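You operate a simulated robot arm through the tools that you are given. There is no shell and no other tool.

The job below is to be done with a simulated robot arm. You get a single attempt, and the scene is never put back.

TASK
Measure the salts in the red band cup and stand it on Pass or Hold.
Fine: over 50 ppm is Hold; rinse the probe in the Rinse cup, stand it back in the probe stand and switch the salts meter off; leave the orange trim slider. Set down upright: what you pick out.

Only the result counts: the job must be done as asked and must still hold three seconds after the hand-in. Knocking over, shifting, dropping, spilling or breaking anything else fails it.

THE ROBOT
A 7-joint arm with a three-finger gripper, fixed in place. Base frame: the origin is at the foot of the arm, x ahead of it, y to its left, z up; the work surface is at about z = 920. Readings come in mm, degrees, newtons and seconds.
With the tool pointing down near the work surface it reaches from about 460 to 900 mm from the base axis. Its first joint turns from -166.0 to 166.0 degrees. Payload 2.69 kg.
The tool frame sits at the grasp point between the pads (the TCP): z along the fingers, y along the line on which they close. The tips reach 29 mm beyond it. The gripper opens to 120 mm. The gripper's body begins 78 mm behind the TCP.
Orientation is told as [roll, pitch, yaw] about the base's x, y, z axes, in that order, counted from this pose: with the fingers straight down and closing along the base's y, the tool's x points along the base's -x, its y along +y and its z along -z.

THE INTERFACE
- The arm moves only by the tool apply_moves. Its argument "commands" is a list of rows, each a list of 7 numbers: the shift along the tool's x, y, z in mm, then the turn, a rotation vector about the tool's x, y, z in degrees, then the opening, from 0 (shut) to 1 (fully open). In form: [[tx, ty, tz, ax, ay, az, fingers], ...]. A call has 1 to 20 rows; each row shifts and turns the commanded pose from where the row before left it, along the tool's axes as they then stand. Rows are played at 5 a second. More than 50 mm and 8.6 degrees between two rows, or a gripper value outside its range, and nothing of the call is played. A pose out of reach is approached as far as the arm can. The call stops where the force on the tool passes 80 N (or 10 N more than at its start, if that is more) or the arm is blocked; 0.2 s more then pass. The fingers move at their own pace and stop on an object; they squeeze with about 34 N. The grip force told is the motor's: it shows also when the fingers shut on nothing. Time passes only in rows, and 0.2 s behind the last, so rows that do not move let the fingers close. It gives the time, the measured TCP pose, the force on the tool (base axes), the opening and the grip force at its end, in the units of the frame above (readings bear some noise), with the torque about the TCP (base axes, N m) and any sound that the robot's microphone picked up, and new pictures: "pictures" is both (left out), scene, wrist or none.
- Cameras (640 x 400 px; columns grow to the right, rows downward): "scene" is fixed at [218.7, -651.6, 1706.3]; the picture's right is [0.76, -0.65, 0.00], its down [-0.64, -0.73, -0.24] and it looks along [0.16, 0.18, -0.97] (base axes); focal length 344 px, centre (320, 200). "wrist" rides on the gripper at [63, 0, -104] in the tool frame; the picture's right is [0.01, 1.00, 0.00], its down [-0.83, 0.00, -0.56] and it looks along [-0.56, 0.00, 0.83] (tool axes); focal length 275 px, centre (320, 200).
- raise_lower(by): slides the trunk up (or, below 0, down) by that many mm; the arm rides with it, the base frame stays. It gives what a move gives, with no picture.
- locate(camera, pixels): for up to 12 pixels [column, row] of the newest picture of that camera ("zoom" is the newest enlarged one), the place [x, y, z] in the base frame of the surface seen there, good to about 2 mm. It takes no simulated time.
- zoom(camera, box): a new picture of the part [left, top, right, bottom] of that camera's present view, enlarged. It takes no simulated time.
- hand_in(): hands the job in; it is judged then, once.

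Leave the gripper open and the arm clear of the work at the hand-in unless told otherwise.

The tools are called after ">>>" by a JSON object that holds its "fn" and its "kwargs". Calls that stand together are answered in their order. apply_moves: Moves the arm, as the interface text tells. Its arguments: {"type":"object","properties":{"commands":{"type":"array"},"pictures":{"type":"string","enum":["both","scene","wrist","none"]}},"required":["commands"]} The other tools are called the same way: raise_lower (by) slides the trunk up or down; locate (camera, pixels) gives the place of the surface under pixels of a picture; zoom (camera, box) takes an enlarged picture of a part of a camera's view; hand_in () hands the job in.

At the start:

```text
clock: 0.0
eef_pos: [157.8, -365.5, 1292.6]
ee_rot: [0.0, 0.0, 0.0]
contact_force: [0.4, -0.3, 0.3]
wrist_torque: [-0.01, 0.02, -0.01]
gripper_width: 120.1
gripper_force: 0.0
trunk travel left (down, up): [-525.0, 61.0]
```

scene: 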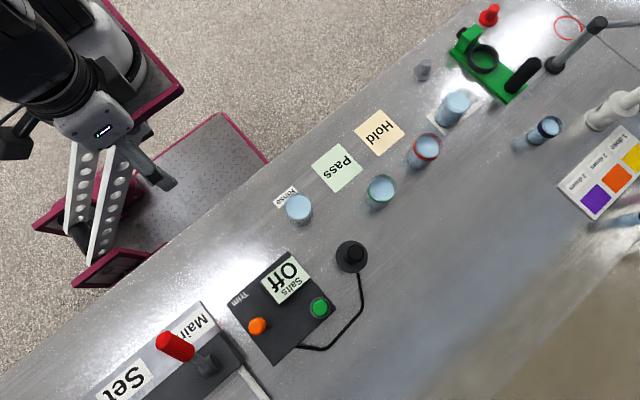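
wrist: 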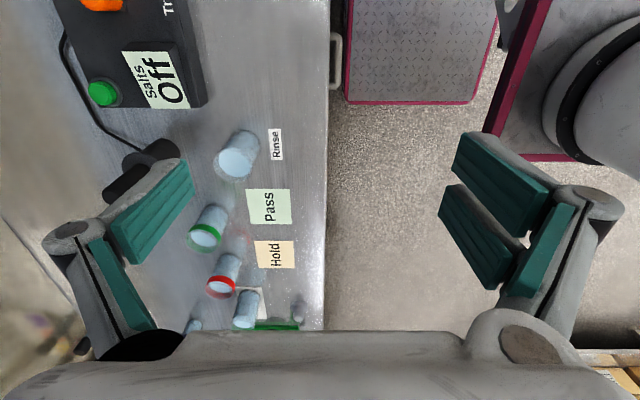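

I see a salts meter with its display on Off, a green button and an orange slider. There is also a probe in a black stand, a Rinse cup, a green-band cup, a red-band cup, Pass/Hold cards and a Main/Set box with a red lever. I'll zoom in for detail before moving anything.

>>> {"fn": "zoom", "kwargs": {"camera": "scene", "box": [220, 220, 400, 370]}}

>>> {"fn": "zoom", "kwargs": {"camera": "scene", "box": [270, 80, 480, 230]}}

>>> {"fn": "zoom", "kwargs": {"camera": "scene", "box": [60, 290, 260, 400]}}

>>> {"fn": "locate", "kwargs": {"camera": "scene", "pixels": [[351, 250], [320, 306], [257, 326], [299, 203], [381, 187], [425, 147], [378, 132], [336, 167], [455, 102], [340, 280], [175, 345], [286, 198]]}}

```text
2.67 times, centred on (310, 295) of scene
```

zoom: 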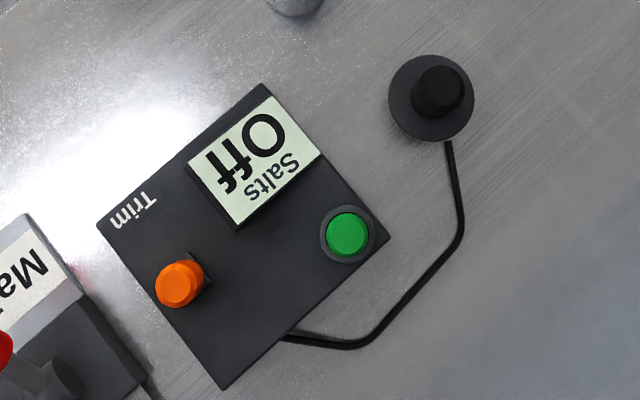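

```text
2.67 times, centred on (375, 155) of scene
```

zoom: 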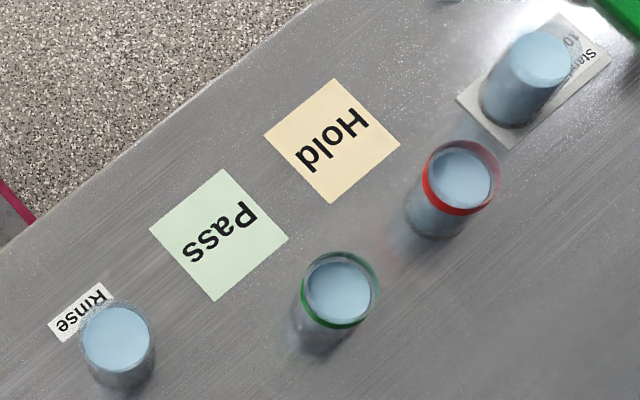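

```text
3.20 times, centred on (160, 345) of scene
```

zoom: 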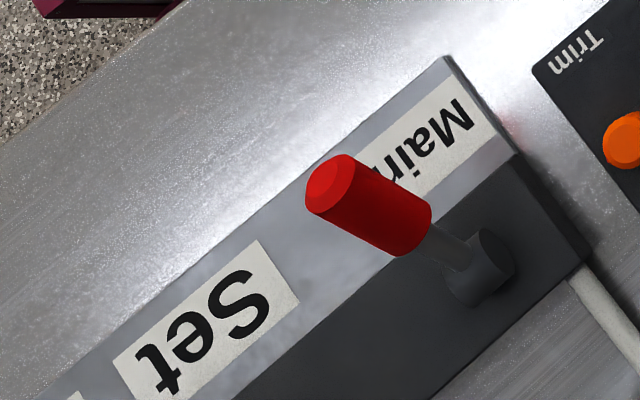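

```text
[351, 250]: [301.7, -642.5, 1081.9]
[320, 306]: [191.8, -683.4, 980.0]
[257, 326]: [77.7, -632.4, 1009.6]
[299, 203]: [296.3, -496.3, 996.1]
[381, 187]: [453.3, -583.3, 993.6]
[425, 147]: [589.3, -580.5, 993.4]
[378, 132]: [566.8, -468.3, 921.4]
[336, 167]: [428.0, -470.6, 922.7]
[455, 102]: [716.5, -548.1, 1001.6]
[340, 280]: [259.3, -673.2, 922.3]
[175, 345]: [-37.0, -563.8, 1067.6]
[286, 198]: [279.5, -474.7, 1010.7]
```

The probe's top is at about z=1082 at (302,-642). I'll zoom in on the standard card at the upper right, the rest of the bench and the wrist view to understand everything there.

>>> {"fn": "zoom", "kwargs": {"camera": "scene", "box": [410, 60, 500, 140]}}

>>> {"fn": "zoom", "kwargs": {"camera": "scene", "box": [400, 0, 640, 240]}}

>>> {"fn": "zoom", "kwargs": {"camera": "wrist", "box": [40, 0, 340, 340]}}

>>> {"fn": "zoom", "kwargs": {"camera": "scene", "box": [320, 225, 380, 275]}}

```text
5.00 times, centred on (455, 100) of scene
```

zoom: 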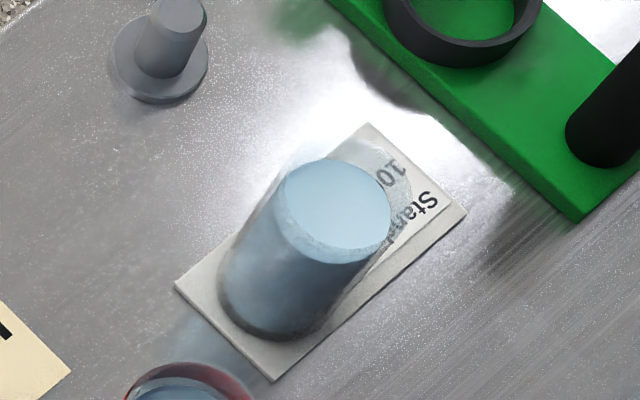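

```text
1.67 times, centred on (520, 120) of scene
```

zoom: 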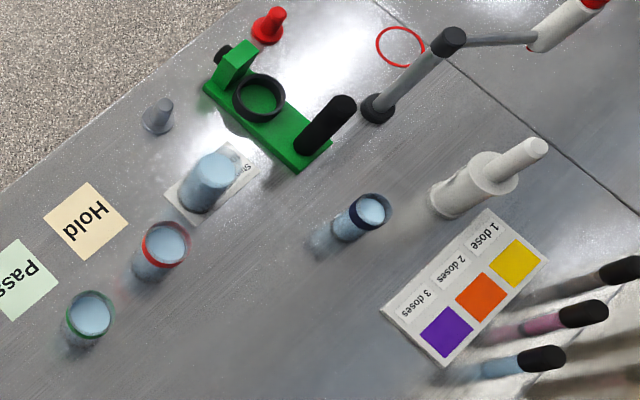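

```text
1.18 times, centred on (190, 170) of wrist
```

zoom: 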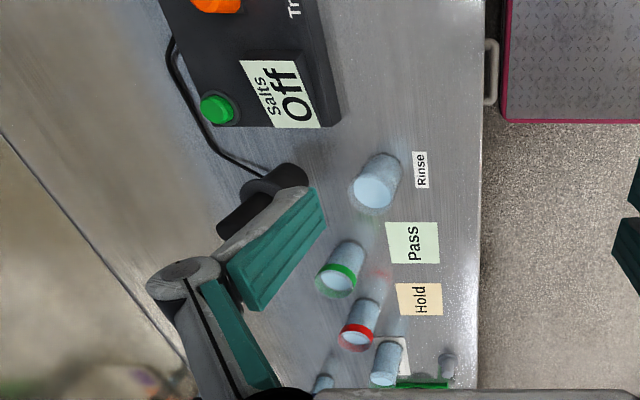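

```text
8.00 times, centred on (350, 250) of scene
```

zoom: 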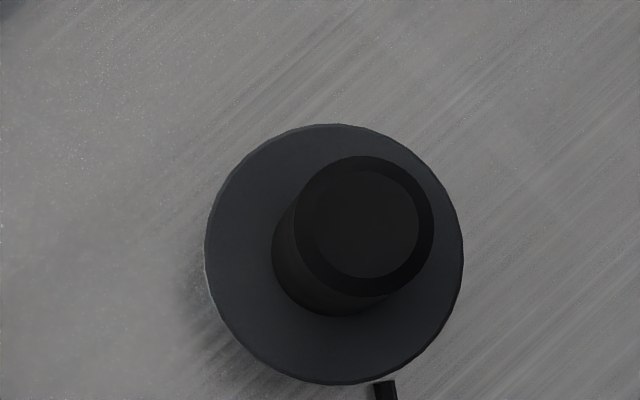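

The last zoom shows the probe handle's top at about zoom (360,225) on a round stand. I'll locate points on the stand, on the handle and on the rims and bases of the cups.

>>> {"fn": "locate", "kwargs": {"camera": "zoom", "pixels": [[360, 225], [320, 225], [402, 225], [360, 175], [360, 272], [285, 260], [340, 310], [230, 250], [440, 300], [335, 135], [330, 370], [385, 390]]}}

>>> {"fn": "locate", "kwargs": {"camera": "scene", "pixels": [[410, 148], [438, 155], [430, 132], [412, 157], [420, 168], [286, 205], [312, 205], [300, 193], [300, 222], [330, 292], [308, 310], [320, 318]]}}

```text
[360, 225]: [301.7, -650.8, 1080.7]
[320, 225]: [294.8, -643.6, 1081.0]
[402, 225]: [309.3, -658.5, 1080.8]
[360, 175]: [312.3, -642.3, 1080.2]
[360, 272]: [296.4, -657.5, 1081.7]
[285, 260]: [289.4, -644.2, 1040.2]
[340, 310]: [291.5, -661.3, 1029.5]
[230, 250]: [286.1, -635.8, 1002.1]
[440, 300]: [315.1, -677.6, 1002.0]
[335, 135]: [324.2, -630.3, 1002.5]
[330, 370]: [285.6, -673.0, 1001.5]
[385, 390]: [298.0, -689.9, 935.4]
```

```text
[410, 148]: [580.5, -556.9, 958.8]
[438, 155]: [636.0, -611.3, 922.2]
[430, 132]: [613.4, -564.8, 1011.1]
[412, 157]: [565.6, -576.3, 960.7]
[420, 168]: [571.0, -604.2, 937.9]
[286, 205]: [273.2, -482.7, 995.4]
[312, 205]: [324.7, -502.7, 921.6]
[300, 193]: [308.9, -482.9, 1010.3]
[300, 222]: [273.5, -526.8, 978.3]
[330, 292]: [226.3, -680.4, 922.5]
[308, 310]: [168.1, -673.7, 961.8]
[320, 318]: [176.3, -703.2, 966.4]
```

The probe stand's top is at z≈1002, centred near (302,-651). The handle is about 28 mm across and runs up to z≈1081. The green button is at about (192,-683,980). I'll move over the button with the fingers shut, staying high, then come partway down and look.

>>> {"fn": "apply_moves", "kwargs": {"commands": [[-3.4, -31.75, 0, 0, 0, 0, 0], [-3.4, -31.75, 0, 0, 0, 0, 0], [-3.4, -31.75, 0, 0, 0, 0, 0], [-3.4, -31.75, 0, 0, 0, 0, 0], [-3.4, -31.75, 0, 0, 0, 0, 0], [-3.4, -31.75, 0, 0, 0, 0, 0], [-3.4, -31.75, 0, 0, 0, 0, 0], [-3.4, -31.75, 0, 0, 0, 0, 0], [-3.4, -31.75, 0, 0, 0, 0, 0], [-3.4, -31.75, 0, 0, 0, 0, 0], [0, 0, 30, 0, 0, 0, 0], [0, 0, 30, 0, 0, 0, 0], [0, 0, 30, 0, 0, 0, 0], [0, 0, 30, 0, 0, 0, 0], [0, 0, 30, 0, 0, 0, 0], [0, 0, 0, 0, 0, 0, 0]], "pictures": "both"}}

```text
clock: 3.4
eef_pos: [191.2, -682.8, 1142.7]
ee_rot: [0.0, 0.0, 0.0]
contact_force: [0.8, 0.0, 0.7]
wrist_torque: [0.02, 0.02, -0.01]
gripper_width: 0.0
gripper_force: 28.4
trunk travel left (down, up): [-525.0, 61.0]
```

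scene: 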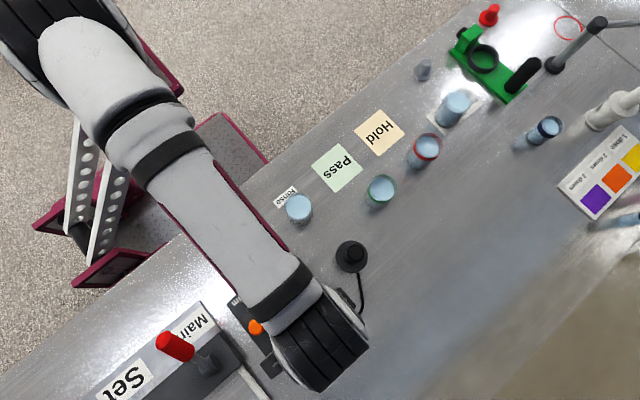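
wrist: 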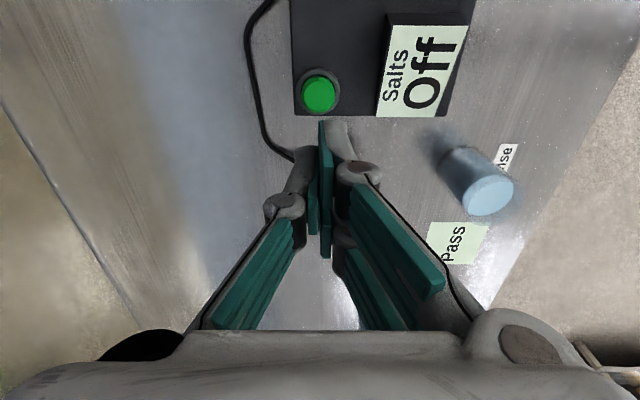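

The fingers hang above the button, which shows at wrist pixel (320,93). I'll refine its position with the wrist camera and check the probe and display too.

>>> {"fn": "locate", "kwargs": {"camera": "wrist", "pixels": [[320, 93], [304, 93], [336, 93], [320, 78], [320, 110], [350, 60], [410, 70]]}}

>>> {"fn": "zoom", "kwargs": {"camera": "wrist", "box": [240, 0, 480, 150]}}

```text
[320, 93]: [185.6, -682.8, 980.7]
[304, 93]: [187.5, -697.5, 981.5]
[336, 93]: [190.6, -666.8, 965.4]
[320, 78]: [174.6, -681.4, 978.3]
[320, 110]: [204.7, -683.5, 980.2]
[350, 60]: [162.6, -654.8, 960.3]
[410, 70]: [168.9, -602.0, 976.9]
```

```text
2.67 times, centred on (360, 75) of wrist
```

zoom: 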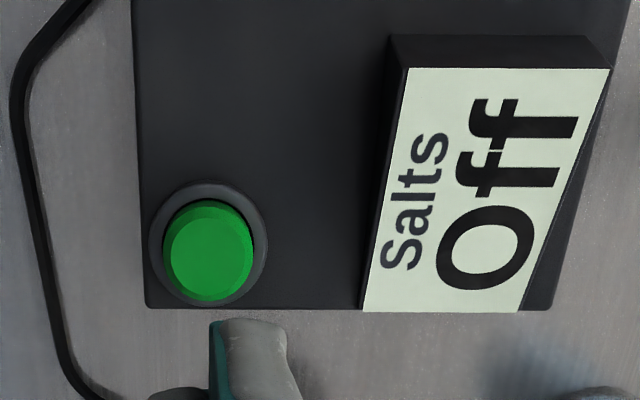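

The button's centre is about (189.5,-682.3) with its top at z≈981, and the fingertips are now at z≈1114. I'll descend to just above it.

>>> {"fn": "apply_moves", "kwargs": {"commands": [[1.5, 0.5, 25, 0, 0, 0, 0], [0, 0, 25, 0, 0, 0, 0], [0, 0, 25, 0, 0, 0, 0], [0, 0, 25, 0, 0, 0, 0], [0, 0, 22, 0, 0, 0, 0], [0, 0, 0, 0, 0, 0, 0]], "pictures": "wrist"}}

```text
clock: 4.8
eef_pos: [189.7, -682.4, 1020.1]
ee_rot: [-0.1, 0.0, 0.0]
contact_force: [0.1, -0.2, 0.0]
wrist_torque: [0.01, 0.0, 0.01]
gripper_width: 0.0
gripper_force: 28.6
trunk travel left (down, up): [-525.0, 61.0]
```

wrist: 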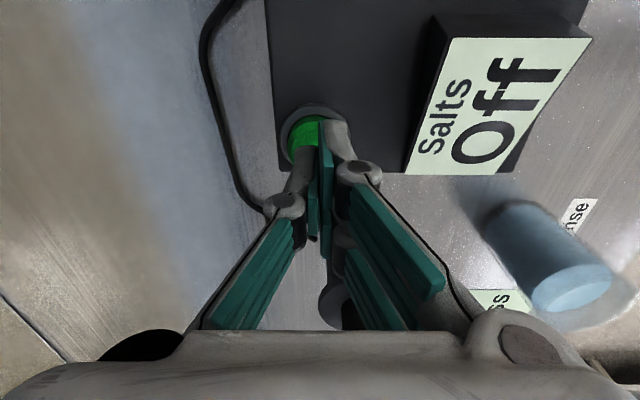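

The tips are about 10 mm above the button, so I'll press down in small steps and watch the force and the display.

>>> {"fn": "apply_moves", "kwargs": {"commands": [[0, 0, 4, 0, 0, 0, 0], [0, 0, 4, 0, 0, 0, 0], [0, 0, 2, 0, 0, 0, 0], [0, 0, 2, 0, 0, 0, 0], [0, 0, 1, 0, 0, 0, 0]], "pictures": "wrist"}}

```text
clock: 6.0
eef_pos: [190.2, -681.5, 1007.6]
ee_rot: [-0.1, 0.0, 0.0]
contact_force: [-0.4, -0.2, 0.4]
wrist_torque: [-0.01, 0.0, -0.02]
gripper_width: 0.0
gripper_force: 28.2
trunk travel left (down, up): [-525.0, 61.0]
```

wrist: 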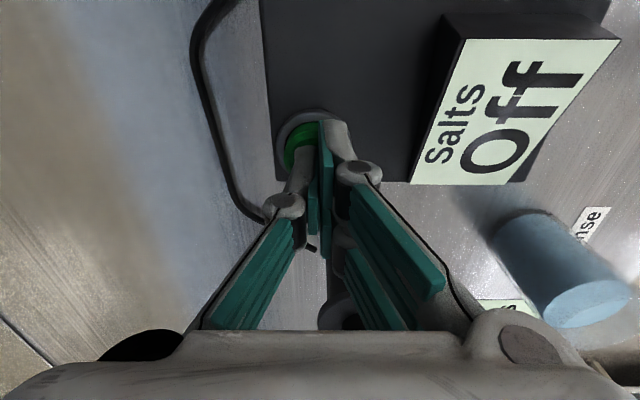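

There's no contact force yet, so I'll keep going down in 1 mm steps.

>>> {"fn": "apply_moves", "kwargs": {"commands": [[0, 0, 1, 0, 0, 0, 0], [0, 0, 1, 0, 0, 0, 0], [0, 0, 1, 0, 0, 0, 0]], "pictures": "wrist"}}

```text
clock: 6.8
eef_pos: [189.4, -682.6, 1003.7]
ee_rot: [-0.1, 0.0, 0.0]
contact_force: [1.1, 0.5, 1.0]
wrist_torque: [0.01, -0.03, -0.02]
gripper_width: 6.2
gripper_force: 28.8
trunk travel left (down, up): [-525.0, 61.0]
```

wrist: 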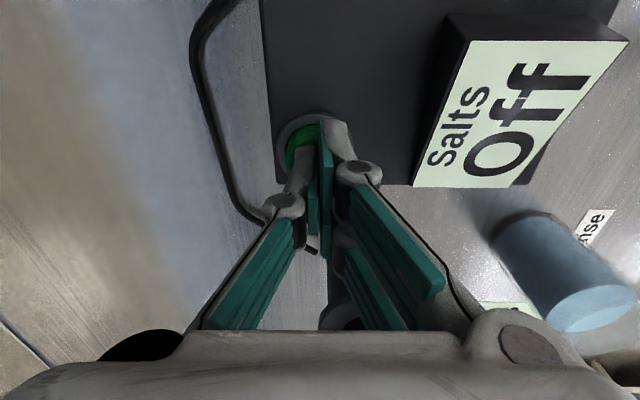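

The force is still small and the display still reads Off. The reported opening rose slightly to 6.2, so I'll continue carefully.

>>> {"fn": "apply_moves", "kwargs": {"commands": [[0, 0, 1, 0, 0, 0, 0], [0, 0, 1, 0, 0, 0, 0]], "pictures": "wrist"}}

```text
clock: 7.4
eef_pos: [189.1, -682.4, 1001.8]
ee_rot: [0.0, -0.1, 0.0]
contact_force: [1.4, 2.2, 4.0]
wrist_torque: [0.05, 0.01, 0.03]
gripper_width: 6.2
gripper_force: 28.8
trunk travel left (down, up): [-525.0, 61.0]
heard: click
```

wrist: 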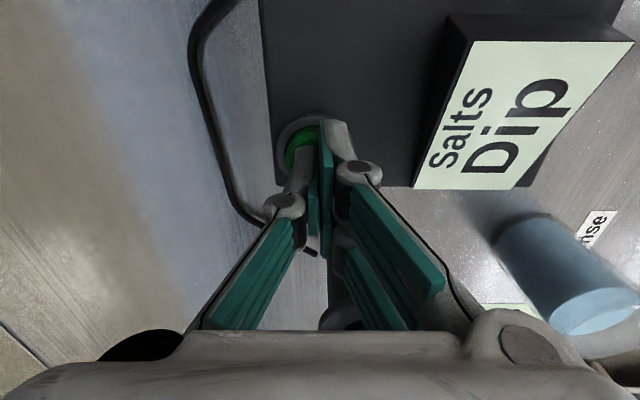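

I heard a click and the display now reads "Dip", so the meter is on. I'll raise, open the fingers partway, and move above the probe at about (302,-651).

>>> {"fn": "apply_moves", "kwargs": {"commands": [[0, 0, -10, 0, 0, 0, 0], [0, 0, -35, 0, 0, 0, 0], [0, 0, -45, 0, 0, 0, 0], [0, 0, -45, 0, 0, 0, 0], [0, 0, -45, 0, 0, 0, 0], [0, 0, -20, 0, 0, 0, 0.6], [-38, 10.5, 0, 0, 0, 0, 0.6], [-38, 10.5, 0, 0, 0, 0, 0.6], [-37, 10.5, 0, 0, 0, 0, 0.6], [0, 0, 0, 0, 0, 0, 0.6]], "pictures": "both"}}

```text
clock: 9.6
eef_pos: [300.1, -648.0, 1200.4]
ee_rot: [0.0, 0.0, 0.0]
contact_force: [-0.5, 0.0, 0.3]
wrist_torque: [0.0, 0.01, 0.02]
gripper_width: 72.0
gripper_force: 0.1
trunk travel left (down, up): [-525.0, 61.0]
```

scene: 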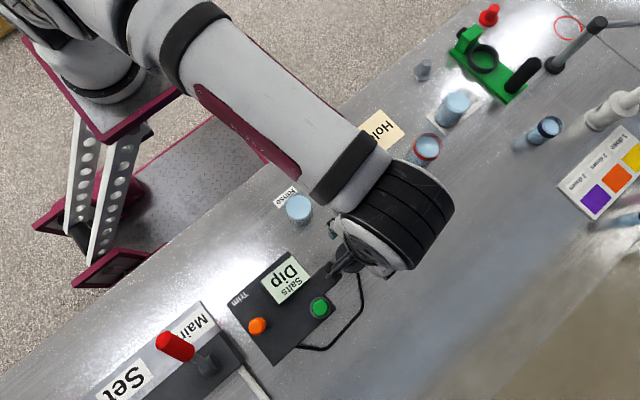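
wrist: 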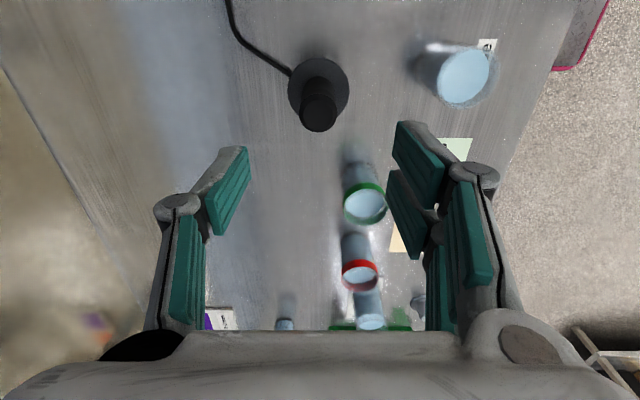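

The probe handle shows at wrist (319,110). I'll locate it accurately, together with the cups.

>>> {"fn": "locate", "kwargs": {"camera": "wrist", "pixels": [[319, 113], [304, 113], [334, 113], [319, 100], [319, 127], [292, 90], [346, 90], [319, 64], [465, 76], [440, 80], [490, 80], [465, 50]]}}

>>> {"fn": "zoom", "kwargs": {"camera": "wrist", "box": [260, 20, 400, 160]}}

>>> {"fn": "zoom", "kwargs": {"camera": "wrist", "box": [320, 140, 420, 330]}}

```text
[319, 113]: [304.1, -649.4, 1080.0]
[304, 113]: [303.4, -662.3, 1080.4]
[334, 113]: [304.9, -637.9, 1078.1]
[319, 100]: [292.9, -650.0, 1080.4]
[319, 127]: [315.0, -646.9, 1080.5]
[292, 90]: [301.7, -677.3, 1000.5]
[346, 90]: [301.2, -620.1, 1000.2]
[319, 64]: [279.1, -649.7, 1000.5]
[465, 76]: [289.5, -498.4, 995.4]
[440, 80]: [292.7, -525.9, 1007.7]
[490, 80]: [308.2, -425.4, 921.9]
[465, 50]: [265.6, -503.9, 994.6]
```

```text
2.86 times, centred on (330, 90) of wrist
```

zoom: 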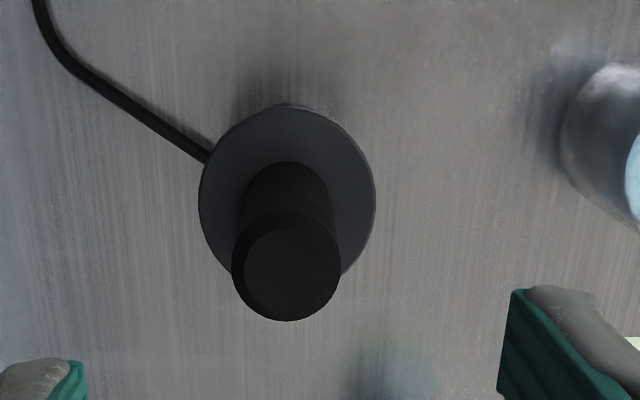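

```text
2.11 times, centred on (370, 235) of wrist
```

zoom: 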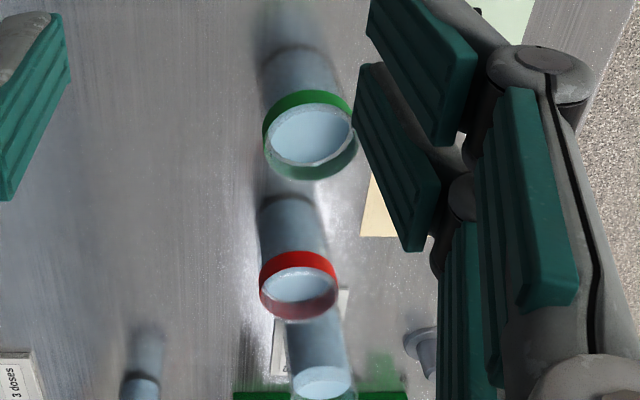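

The handle's centre is about (304,-649.7) with a radius of about 12.5. I'll align and descend to TCP z≈1050, which puts the tips at 1021, above the stand top at 1001. Then I'll close on the handle.

>>> {"fn": "apply_moves", "kwargs": {"commands": [[-3.5, -1.7, 0, 0, 0, 0, 0.6], [0, 0, 30, 0, 0, 0, 0.6], [0, 0, 30, 0, 0, 0, 0.6], [0, 0, 30, 0, 0, 0, 0.6], [0, 0, 30, 0, 0, 0, 0.6], [0, 0, 20, 0, 0, 0, 0.6], [0, 0, 10, 0, 0, 0, 0.6], [0, 0, 0, 0, 0, 0, 0.6]], "pictures": "wrist"}}

```text
clock: 11.4
eef_pos: [305.4, -651.4, 1051.8]
ee_rot: [0.0, 0.0, -0.1]
contact_force: [-0.1, -1.1, 0.0]
wrist_torque: [0.0, -0.04, -0.02]
gripper_width: 71.8
gripper_force: 0.1
trunk travel left (down, up): [-525.0, 61.0]
```

wrist: 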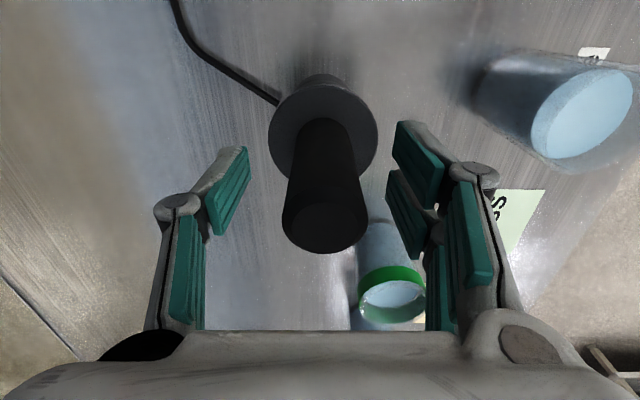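

The handle sits between the fingers. I'll check its centre once more before closing.

>>> {"fn": "locate", "kwargs": {"camera": "wrist", "pixels": [[324, 222], [290, 222], [358, 222], [324, 200], [324, 250]]}}

```text
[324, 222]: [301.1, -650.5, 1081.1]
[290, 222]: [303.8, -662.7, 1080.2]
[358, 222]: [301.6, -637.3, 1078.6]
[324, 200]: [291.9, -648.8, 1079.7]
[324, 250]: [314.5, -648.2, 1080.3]
```

The handle's centre is (303,-650), which is aligned. I'll close the fingers on it.

>>> {"fn": "apply_moves", "kwargs": {"commands": [[0, 0, 0, 0, 0, 0, 0.4], [0, 0, 0, 0, 0, 0, 0.2], [0, 0, 0, 0, 0, 0, 0], [0, 0, 0, 0, 0, 0, 0], [0, 0, 0, 0, 0, 0, 0]], "pictures": "wrist"}}

```text
clock: 12.6
eef_pos: [305.6, -651.9, 1052.4]
ee_rot: [0.0, -0.1, 0.0]
contact_force: [0.5, -0.7, 1.3]
wrist_torque: [0.02, 0.02, -0.01]
gripper_width: 29.9
gripper_force: 33.9
trunk travel left (down, up): [-525.0, 61.0]
```

wrist: 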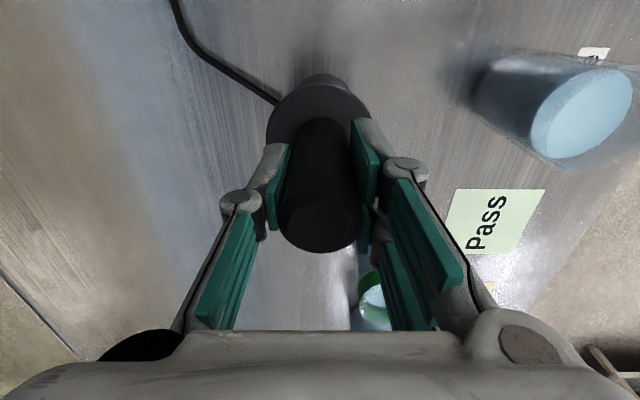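

I'm gripped at 29.9 mm. I'll lift the probe straight up 160 mm and check its length.

>>> {"fn": "apply_moves", "kwargs": {"commands": [[0, 0, -10, 0, 0, 0, 0], [0, 0, -25, 0, 0, 0, 0], [0, 0, -25, 0, 0, 0, 0], [0, 0, -25, 0, 0, 0, 0], [0, 0, -25, 0, 0, 0, 0], [0, 0, -25, 0, 0, 0, 0], [0, 0, -25, 0, 0, 0, 0], [0, 0, 0, 0, 0, 0, 0]], "pictures": "both"}}

```text
clock: 14.4
eef_pos: [304.9, -652.1, 1209.3]
ee_rot: [0.0, 0.0, -0.1]
contact_force: [0.0, -0.6, -1.4]
wrist_torque: [-0.02, 0.01, 0.01]
gripper_width: 29.9
gripper_force: 34.6
trunk travel left (down, up): [-525.0, 61.0]
```

scene: 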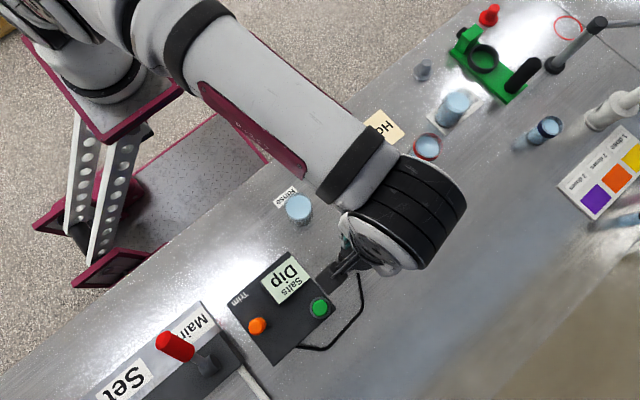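
wrist: 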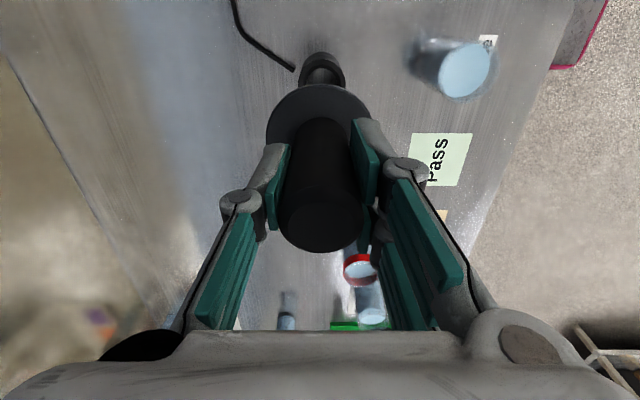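

The disc I took for the stand top rose with the handle, so it is a collar on the probe. The real stand shows at wrist (322,72). I'll measure it all.

>>> {"fn": "zoom", "kwargs": {"camera": "wrist", "box": [260, 30, 400, 130]}}

>>> {"fn": "locate", "kwargs": {"camera": "wrist", "pixels": [[322, 58], [322, 65], [322, 80], [302, 72], [342, 72], [322, 90], [270, 125], [370, 125], [322, 110], [465, 70], [437, 70], [492, 70]]}}

>>> {"fn": "zoom", "kwargs": {"camera": "scene", "box": [280, 200, 420, 310]}}

```text
4.00 times, centred on (330, 80) of wrist
```

zoom: 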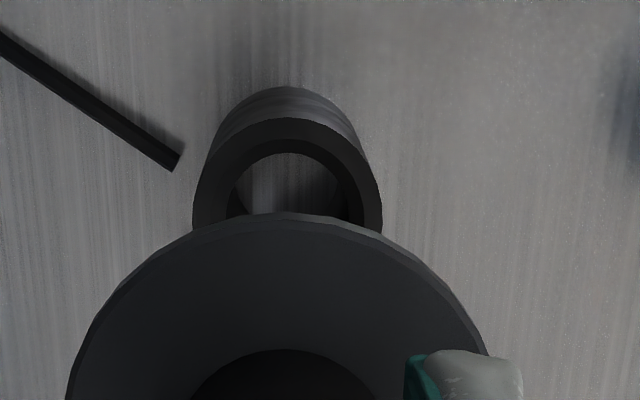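

```text
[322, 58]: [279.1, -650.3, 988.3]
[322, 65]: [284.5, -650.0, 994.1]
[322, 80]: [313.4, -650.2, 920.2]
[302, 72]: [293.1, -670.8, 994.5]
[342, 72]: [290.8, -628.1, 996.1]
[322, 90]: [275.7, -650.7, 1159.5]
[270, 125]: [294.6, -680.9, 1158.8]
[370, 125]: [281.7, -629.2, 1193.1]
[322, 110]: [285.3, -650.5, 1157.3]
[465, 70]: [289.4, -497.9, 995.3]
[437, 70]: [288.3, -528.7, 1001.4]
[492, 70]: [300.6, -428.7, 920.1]
```

```text
3.64 times, centred on (350, 255) of scene
```

zoom: 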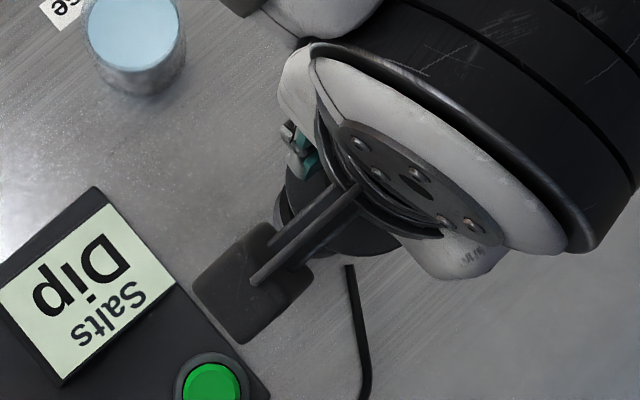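

The stand is a tube with its top at z≈995, and the probe's collar rests on it. The collar has a radius of about 28 mm. I'll measure the red cup's rim and liquid accurately in the scene view, at about (427,147), before moving there.

>>> {"fn": "zoom", "kwargs": {"camera": "scene", "box": [400, 120, 460, 180]}}

```text
6.67 times, centred on (430, 150) of scene
```

zoom: 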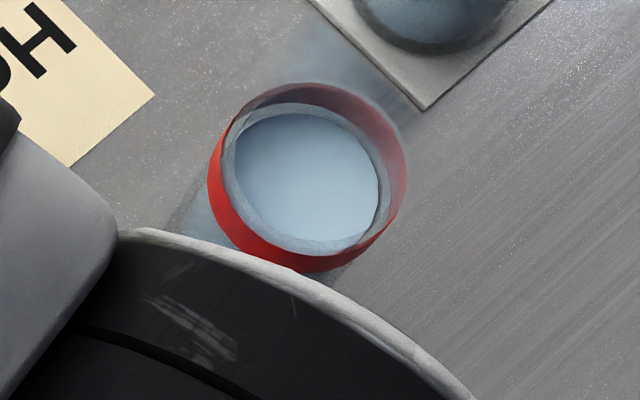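

>>> {"fn": "locate", "kwargs": {"camera": "zoom", "pixels": [[308, 180], [232, 150], [240, 215], [300, 250], [370, 225], [384, 170], [350, 115], [280, 108], [320, 90], [400, 165], [225, 215], [308, 262]]}}

```text
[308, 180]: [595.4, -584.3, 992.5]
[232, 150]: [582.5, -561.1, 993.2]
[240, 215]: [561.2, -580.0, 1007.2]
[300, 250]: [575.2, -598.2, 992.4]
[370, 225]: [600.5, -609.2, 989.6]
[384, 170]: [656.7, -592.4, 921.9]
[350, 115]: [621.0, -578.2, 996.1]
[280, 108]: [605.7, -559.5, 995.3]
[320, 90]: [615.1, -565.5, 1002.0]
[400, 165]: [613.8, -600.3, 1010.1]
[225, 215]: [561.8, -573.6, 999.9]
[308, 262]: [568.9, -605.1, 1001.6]
```

The red cup's centre is about (590,-583), outer radius 30, rim at z≈1010 and liquid at z≈992. I'll carry the probe at this height to above the red cup, then look.

>>> {"fn": "apply_moves", "kwargs": {"commands": [[-36, 8.7, 0, 0, 0, 0, 0], [-36, 8.7, 0, 0, 0, 0, 0], [-36, 8.7, 0, 0, 0, 0, 0], [-36, 8.7, 0, 0, 0, 0, 0], [-36, 8.7, 0, 0, 0, 0, 0], [-36, 8.7, 0, 0, 0, 0, 0], [-36, 8.7, 0, 0, 0, 0, 0], [-33, 8.6, 0, 0, 0, 0, 0], [0, 0, 0, 0, 0, 0, 0], [0, 0, 0, 0, 0, 0, 0]], "pictures": "both"}}

```text
clock: 16.6
eef_pos: [586.9, -576.0, 1208.7]
ee_rot: [0.0, 0.0, 0.1]
contact_force: [-0.3, -0.7, -0.7]
wrist_torque: [-0.01, -0.01, 0.02]
gripper_width: 29.9
gripper_force: 34.4
out of reach, approached as far as the arm can: row 8
trunk travel left (down, up): [-525.0, 61.0]
```

scene: 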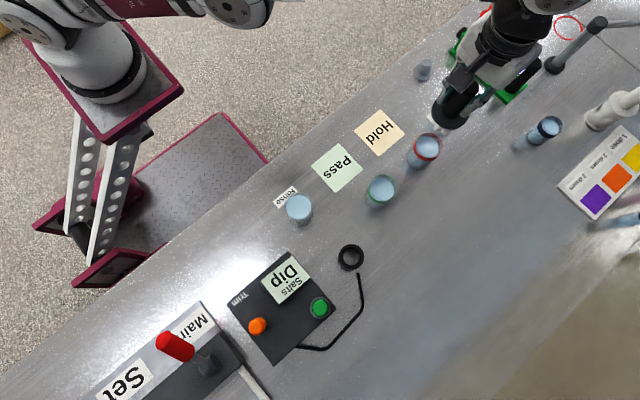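
wrist: 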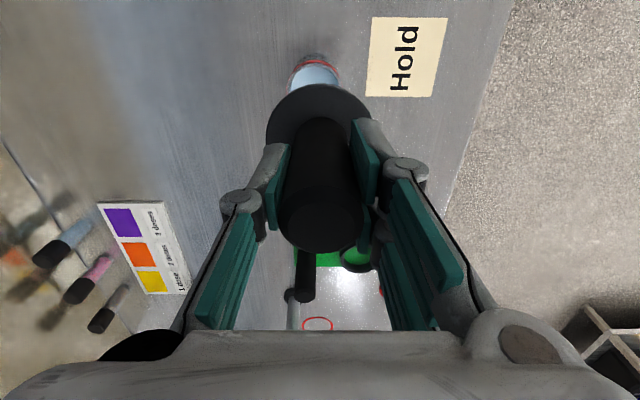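

Row 8 was reported slightly out of reach at this height; the arm is at (586.9,-576). I'll look at the probe from the scene camera.

>>> {"fn": "zoom", "kwargs": {"camera": "scene", "box": [390, 60, 510, 180]}}

>>> {"fn": "locate", "kwargs": {"camera": "scene", "pixels": [[350, 250], [340, 250], [361, 256], [351, 246], [352, 270], [346, 262]]}}

```text
3.33 times, centred on (450, 120) of scene
```

zoom: 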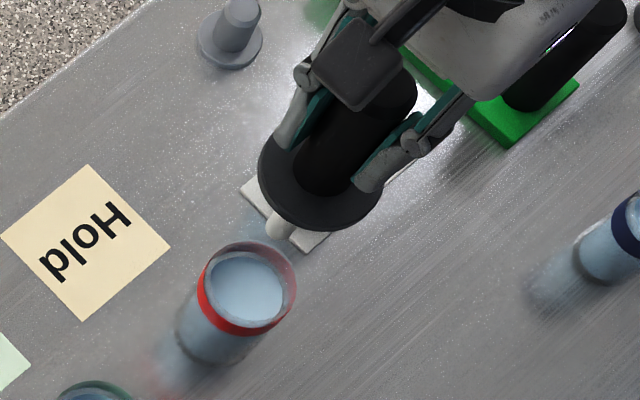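

```text
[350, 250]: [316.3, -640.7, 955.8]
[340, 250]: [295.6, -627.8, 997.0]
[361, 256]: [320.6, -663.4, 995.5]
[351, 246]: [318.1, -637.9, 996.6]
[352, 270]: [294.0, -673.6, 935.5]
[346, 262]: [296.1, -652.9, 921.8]
```

The white probe tip shows below the collar at zoom (280,225). I'll locate it to learn the probe's length.

>>> {"fn": "locate", "kwargs": {"camera": "zoom", "pixels": [[280, 222], [276, 230], [284, 230], [272, 212], [290, 215], [320, 210], [265, 180], [375, 195], [345, 60]]}}

```text
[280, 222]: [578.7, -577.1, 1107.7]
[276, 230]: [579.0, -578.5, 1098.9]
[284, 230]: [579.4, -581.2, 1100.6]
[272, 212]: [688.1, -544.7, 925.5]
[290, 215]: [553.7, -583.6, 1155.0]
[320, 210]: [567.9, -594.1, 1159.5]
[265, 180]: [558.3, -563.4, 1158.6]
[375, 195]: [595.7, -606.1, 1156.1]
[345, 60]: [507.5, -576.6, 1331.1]
```

The probe tip is at z≈1095, about 114 mm below the TCP. I'll descend 40 mm, leaving the tip at about 1055 and still above the rim, then correct the lateral position.

>>> {"fn": "apply_moves", "kwargs": {"commands": [[0, 0, 20, 0, 0, 0, 0], [0, 0, 20, 0, 0, 0, 0], [0, 0, 0, 0, 0, 0, 0], [0, 0, 0, 0, 0, 0, 0]], "pictures": "both"}}

```text
clock: 17.6
eef_pos: [587.4, -576.3, 1169.5]
ee_rot: [0.0, 0.0, 0.1]
contact_force: [-0.2, -0.7, -1.1]
wrist_torque: [0.02, 0.0, -0.01]
gripper_width: 29.8
gripper_force: 33.9
trunk travel left (down, up): [-525.0, 61.0]
```

scene: 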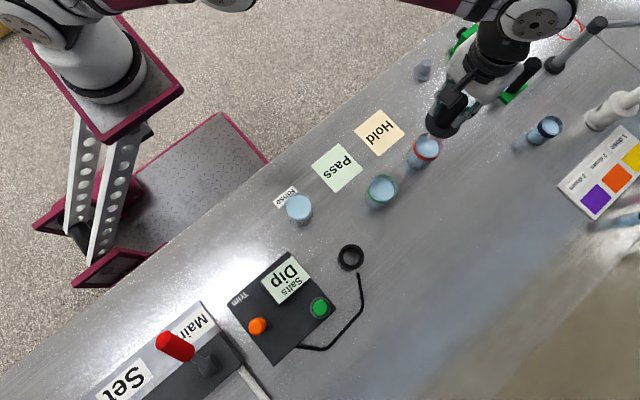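
wrist: 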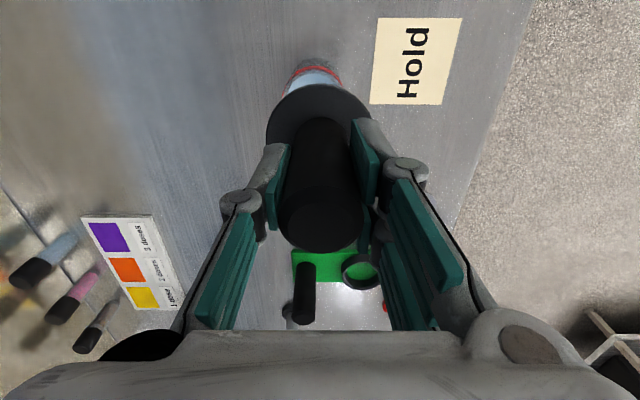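

I'll shift about +4 in x and -6 in y to centre over the red cup, then check the alignment from the scene camera.

>>> {"fn": "apply_moves", "kwargs": {"commands": [[-4, -6, 0, 0, 0, 0, 0], [0, 0, 15, 0, 0, 0, 0], [0, 0, 0, 0, 0, 0, 0], [0, 0, 0, 0, 0, 0, 0]], "pictures": "scene"}}

>>> {"fn": "zoom", "kwargs": {"camera": "scene", "box": [390, 80, 490, 180]}}

```text
clock: 18.6
eef_pos: [591.3, -582.0, 1154.0]
ee_rot: [0.0, 0.1, 0.0]
contact_force: [0.6, 0.6, 0.0]
wrist_torque: [0.0, -0.03, -0.02]
gripper_width: 29.9
gripper_force: 33.7
trunk travel left (down, up): [-525.0, 61.0]
```

scene: 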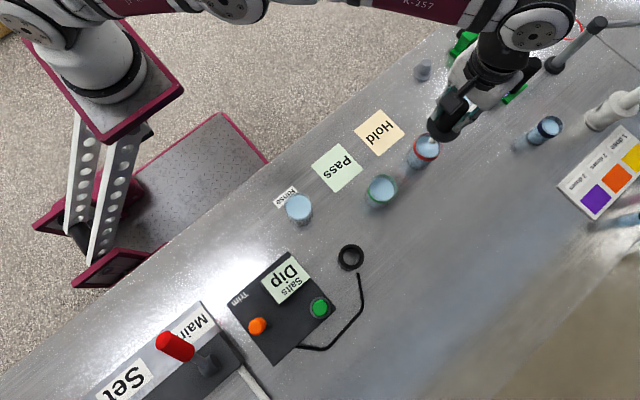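

```text
4.00 times, centred on (440, 130) of scene
```

zoom: 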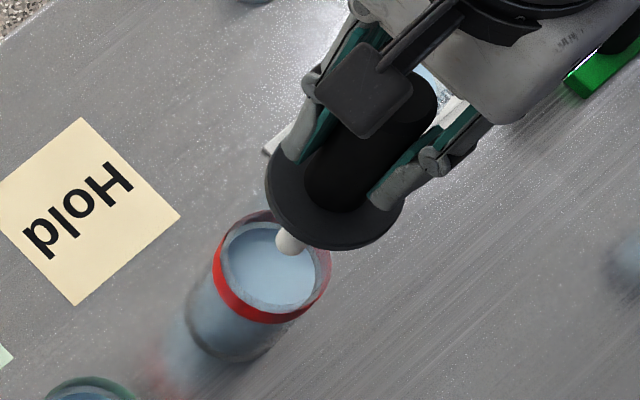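

The tip appears at zoom (289,243), heading for the liquid. I'll verify its position against the rim.

>>> {"fn": "locate", "kwargs": {"camera": "zoom", "pixels": [[288, 246], [284, 240], [296, 248], [216, 265], [235, 305], [300, 310], [328, 280], [245, 235], [262, 275]]}}

```text
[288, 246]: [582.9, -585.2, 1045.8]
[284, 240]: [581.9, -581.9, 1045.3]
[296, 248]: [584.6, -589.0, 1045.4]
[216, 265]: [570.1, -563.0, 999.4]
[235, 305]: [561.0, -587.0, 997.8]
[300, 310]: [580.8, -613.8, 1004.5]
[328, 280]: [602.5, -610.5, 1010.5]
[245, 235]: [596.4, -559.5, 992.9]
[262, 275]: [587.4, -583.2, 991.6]
```

The shaft's axis is about (589,-584.5) and the cup's centre about (590,-584.5), so they are well aligned. I'll lower the probe 79 mm, putting the tip about 30 mm under the liquid and leaving the collar about 7 mm above the rim, and read the display.

>>> {"fn": "apply_moves", "kwargs": {"commands": [[0, 0, 15, 0, 0, 0, 0], [0, 0, 15, 0, 0, 0, 0], [0, 0, 15, 0, 0, 0, 0], [0, 0, 12, 0, 0, 0, 0], [0, 0, 12, 0, 0, 0, 0], [0, 0, 10, 0, 0, 0, 0], [0, 0, 0, 0, 0, 0, 0], [0, 0, 0, 0, 0, 0, 0], [0, 0, 0, 0, 0, 0, 0]], "pictures": "both"}}

>>> {"fn": "zoom", "kwargs": {"camera": "scene", "box": [240, 240, 340, 330]}}

>>> {"fn": "zoom", "kwargs": {"camera": "scene", "box": [390, 90, 480, 180]}}

```text
clock: 20.6
eef_pos: [591.8, -583.4, 1075.8]
ee_rot: [0.1, 0.0, 0.1]
contact_force: [0.0, 0.6, -0.9]
wrist_torque: [0.01, -0.01, 0.01]
gripper_width: 29.8
gripper_force: 33.9
trunk travel left (down, up): [-525.0, 61.0]
```

scene: 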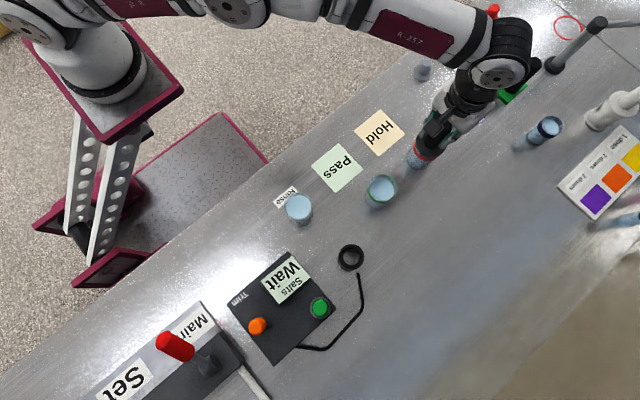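
wrist: 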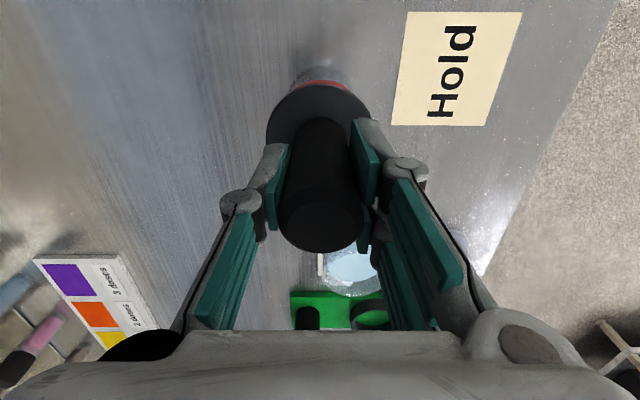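

```text
4.44 times, centred on (290, 285) of scene
```

zoom: 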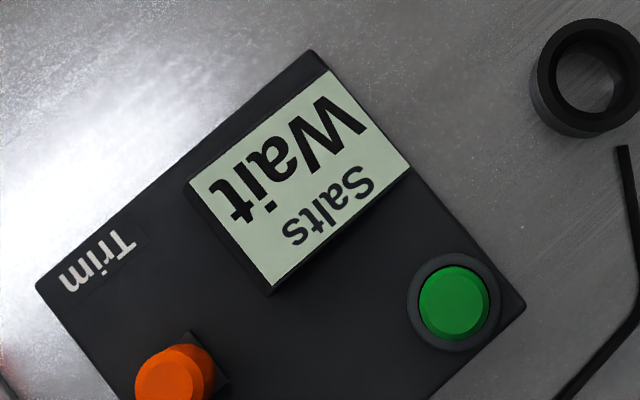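

```text
4.44 times, centred on (435, 135) of scene
```

zoom: 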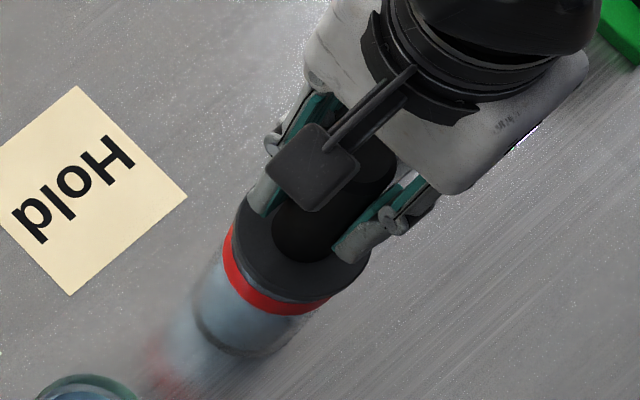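

The display reads "Wait", so the probe is sensing the liquid. I'll hold still for a few seconds until a figure appears.

>>> {"fn": "apply_moves", "kwargs": {"commands": [[0, 0, 0, 0, 0, 0, 0], [0, 0, 0, 0, 0, 0, 0], [0, 0, 0, 0, 0, 0, 0], [0, 0, 0, 0, 0, 0, 0], [0, 0, 0, 0, 0, 0, 0], [0, 0, 0, 0, 0, 0, 0], [0, 0, 0, 0, 0, 0, 0], [0, 0, 0, 0, 0, 0, 0], [0, 0, 0, 0, 0, 0, 0], [0, 0, 0, 0, 0, 0, 0], [0, 0, 0, 0, 0, 0, 0], [0, 0, 0, 0, 0, 0, 0], [0, 0, 0, 0, 0, 0, 0], [0, 0, 0, 0, 0, 0, 0], [0, 0, 0, 0, 0, 0, 0], [0, 0, 0, 0, 0, 0, 0]], "pictures": "scene"}}

>>> {"fn": "zoom", "kwargs": {"camera": "scene", "box": [240, 240, 340, 330]}}

```text
clock: 24.0
eef_pos: [592.6, -583.2, 1075.9]
ee_rot: [0.0, 0.0, 0.0]
contact_force: [-0.1, -0.6, -0.5]
wrist_torque: [-0.02, 0.01, -0.01]
gripper_width: 29.8
gripper_force: 34.0
trunk travel left (down, up): [-525.0, 61.0]
```

scene: 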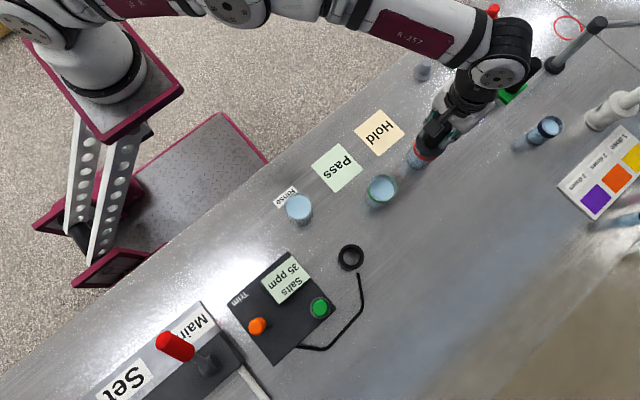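

```text
4.44 times, centred on (290, 285) of scene
```

zoom: 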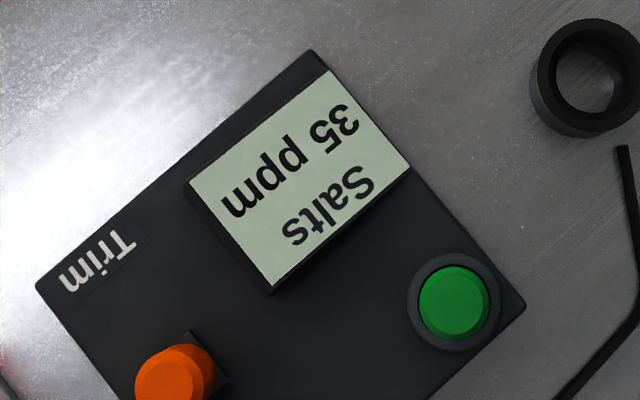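

It seems to read "35 ppm". I'll hold a little longer and zoom in harder to make sure the figure is settled.

>>> {"fn": "apply_moves", "kwargs": {"commands": [[0, 0, 0, 0, 0, 0, 0], [0, 0, 0, 0, 0, 0, 0], [0, 0, 0, 0, 0, 0, 0], [0, 0, 0, 0, 0, 0, 0], [0, 0, 0, 0, 0, 0, 0], [0, 0, 0, 0, 0, 0, 0], [0, 0, 0, 0, 0, 0, 0], [0, 0, 0, 0, 0, 0, 0], [0, 0, 0, 0, 0, 0, 0], [0, 0, 0, 0, 0, 0, 0], [0, 0, 0, 0, 0, 0, 0], [0, 0, 0, 0, 0, 0, 0], [0, 0, 0, 0, 0, 0, 0], [0, 0, 0, 0, 0, 0, 0], [0, 0, 0, 0, 0, 0, 0], [0, 0, 0, 0, 0, 0, 0], [0, 0, 0, 0, 0, 0, 0], [0, 0, 0, 0, 0, 0, 0], [0, 0, 0, 0, 0, 0, 0], [0, 0, 0, 0, 0, 0, 0]], "pictures": "none"}}

>>> {"fn": "zoom", "kwargs": {"camera": "scene", "box": [260, 250, 320, 310]}}

```text
clock: 28.2
eef_pos: [591.8, -583.2, 1075.7]
ee_rot: [-0.1, 0.0, -0.1]
contact_force: [0.2, 0.4, -0.6]
wrist_torque: [0.02, -0.02, 0.01]
gripper_width: 30.0
gripper_force: 34.8
trunk travel left (down, up): [-525.0, 61.0]
```

```text
6.67 times, centred on (290, 280) of scene
```

zoom: 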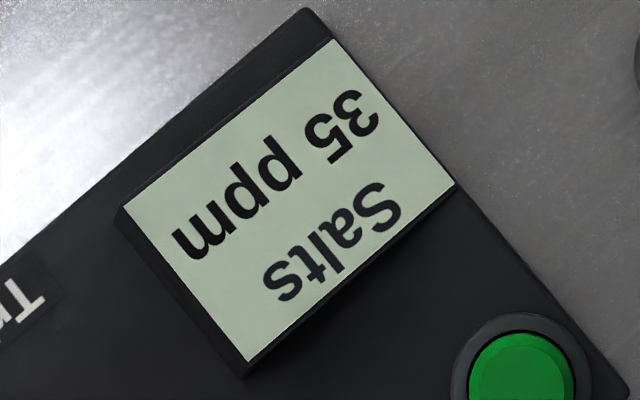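

The reading is steady at 35 ppm, which is at or under 50, so the cup will go on Pass. I'll lift the probe straight out (85 mm) and carry it to above the Rinse cup, near (296,-498).

>>> {"fn": "apply_moves", "kwargs": {"commands": [[0, 0, -10, 0, 0, 0, 0], [0, 0, -15, 0, 0, 0, 0], [0, 0, -15, 0, 0, 0, 0], [0, 0, -15, 0, 0, 0, 0], [0, 0, -15, 0, 0, 0, 0], [0, 0, -15, 0, 0, 0, 0], [0, 0, 0, 0, 0, 0, 0], [36.5, 10.5, 0, 0, 0, 0, 0], [36.5, 10.5, 0, 0, 0, 0, 0], [36.5, 10.5, 0, 0, 0, 0, 0], [36.5, 10.5, -10, 0, 0, 0, 0], [36.5, 10.5, -10, 0, 0, 0, 0], [36.5, 10.5, -10, 0, 0, 0, 0], [36.5, 10.5, -10, 0, 0, 0, 0], [36.5, 10.5, 0, 0, 0, 0, 0], [0, 0, 0, 0, 0, 0, 0], [0, 0, 0, 0, 0, 0, 0]], "pictures": "both"}}

>>> {"fn": "zoom", "kwargs": {"camera": "scene", "box": [250, 160, 370, 280]}}

```text
clock: 31.8
eef_pos: [300.0, -500.0, 1202.0]
ee_rot: [0.0, 0.1, 0.0]
contact_force: [0.1, -0.6, -1.1]
wrist_torque: [0.02, 0.02, 0.02]
gripper_width: 29.9
gripper_force: 33.9
trunk travel left (down, up): [-525.0, 61.0]
```

scene: 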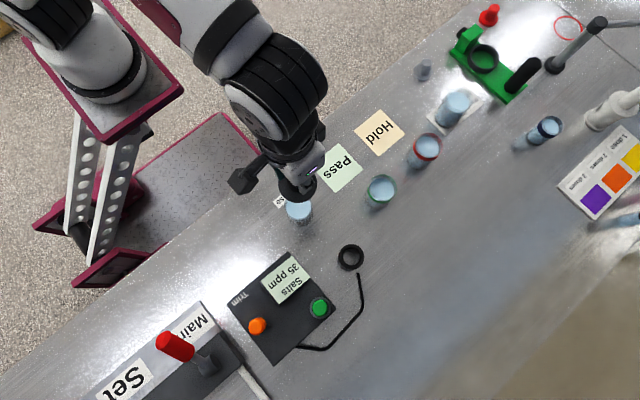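
wrist: 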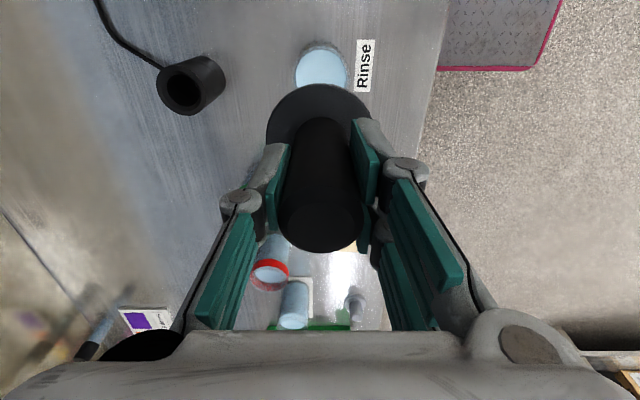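

```text
3.33 times, centred on (310, 220) of scene
```

zoom: 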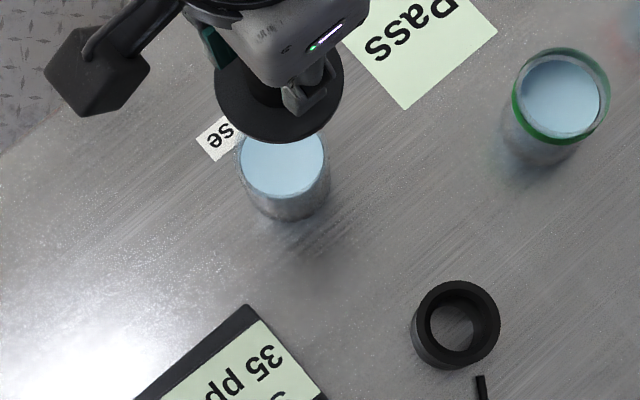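

The probe hangs near the Rinse cup. I'll measure the rim of the Rinse cup in this zoom.

>>> {"fn": "locate", "kwargs": {"camera": "zoom", "pixels": [[284, 165], [243, 170], [250, 190], [270, 200], [300, 200], [318, 190], [326, 170], [328, 155], [237, 160], [285, 205]]}}

>>> {"fn": "zoom", "kwargs": {"camera": "scene", "box": [275, 180, 325, 230]}}

```text
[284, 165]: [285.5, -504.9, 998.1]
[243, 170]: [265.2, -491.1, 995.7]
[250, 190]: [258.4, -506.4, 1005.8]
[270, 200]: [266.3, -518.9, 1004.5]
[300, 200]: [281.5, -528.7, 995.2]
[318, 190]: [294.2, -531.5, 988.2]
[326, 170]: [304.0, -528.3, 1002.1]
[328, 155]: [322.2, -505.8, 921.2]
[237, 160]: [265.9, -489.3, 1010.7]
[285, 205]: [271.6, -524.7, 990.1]
```

```text
8.00 times, centred on (300, 205) of scene
```

zoom: 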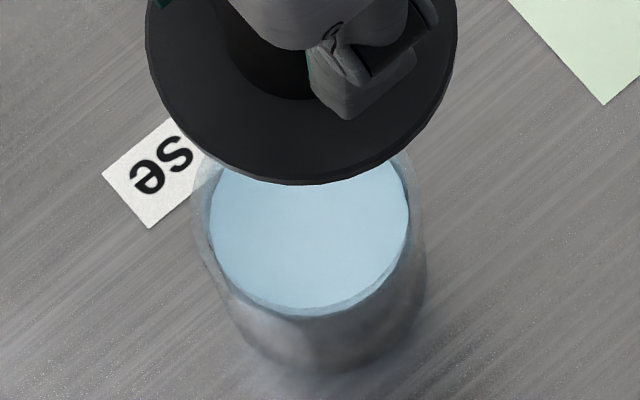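

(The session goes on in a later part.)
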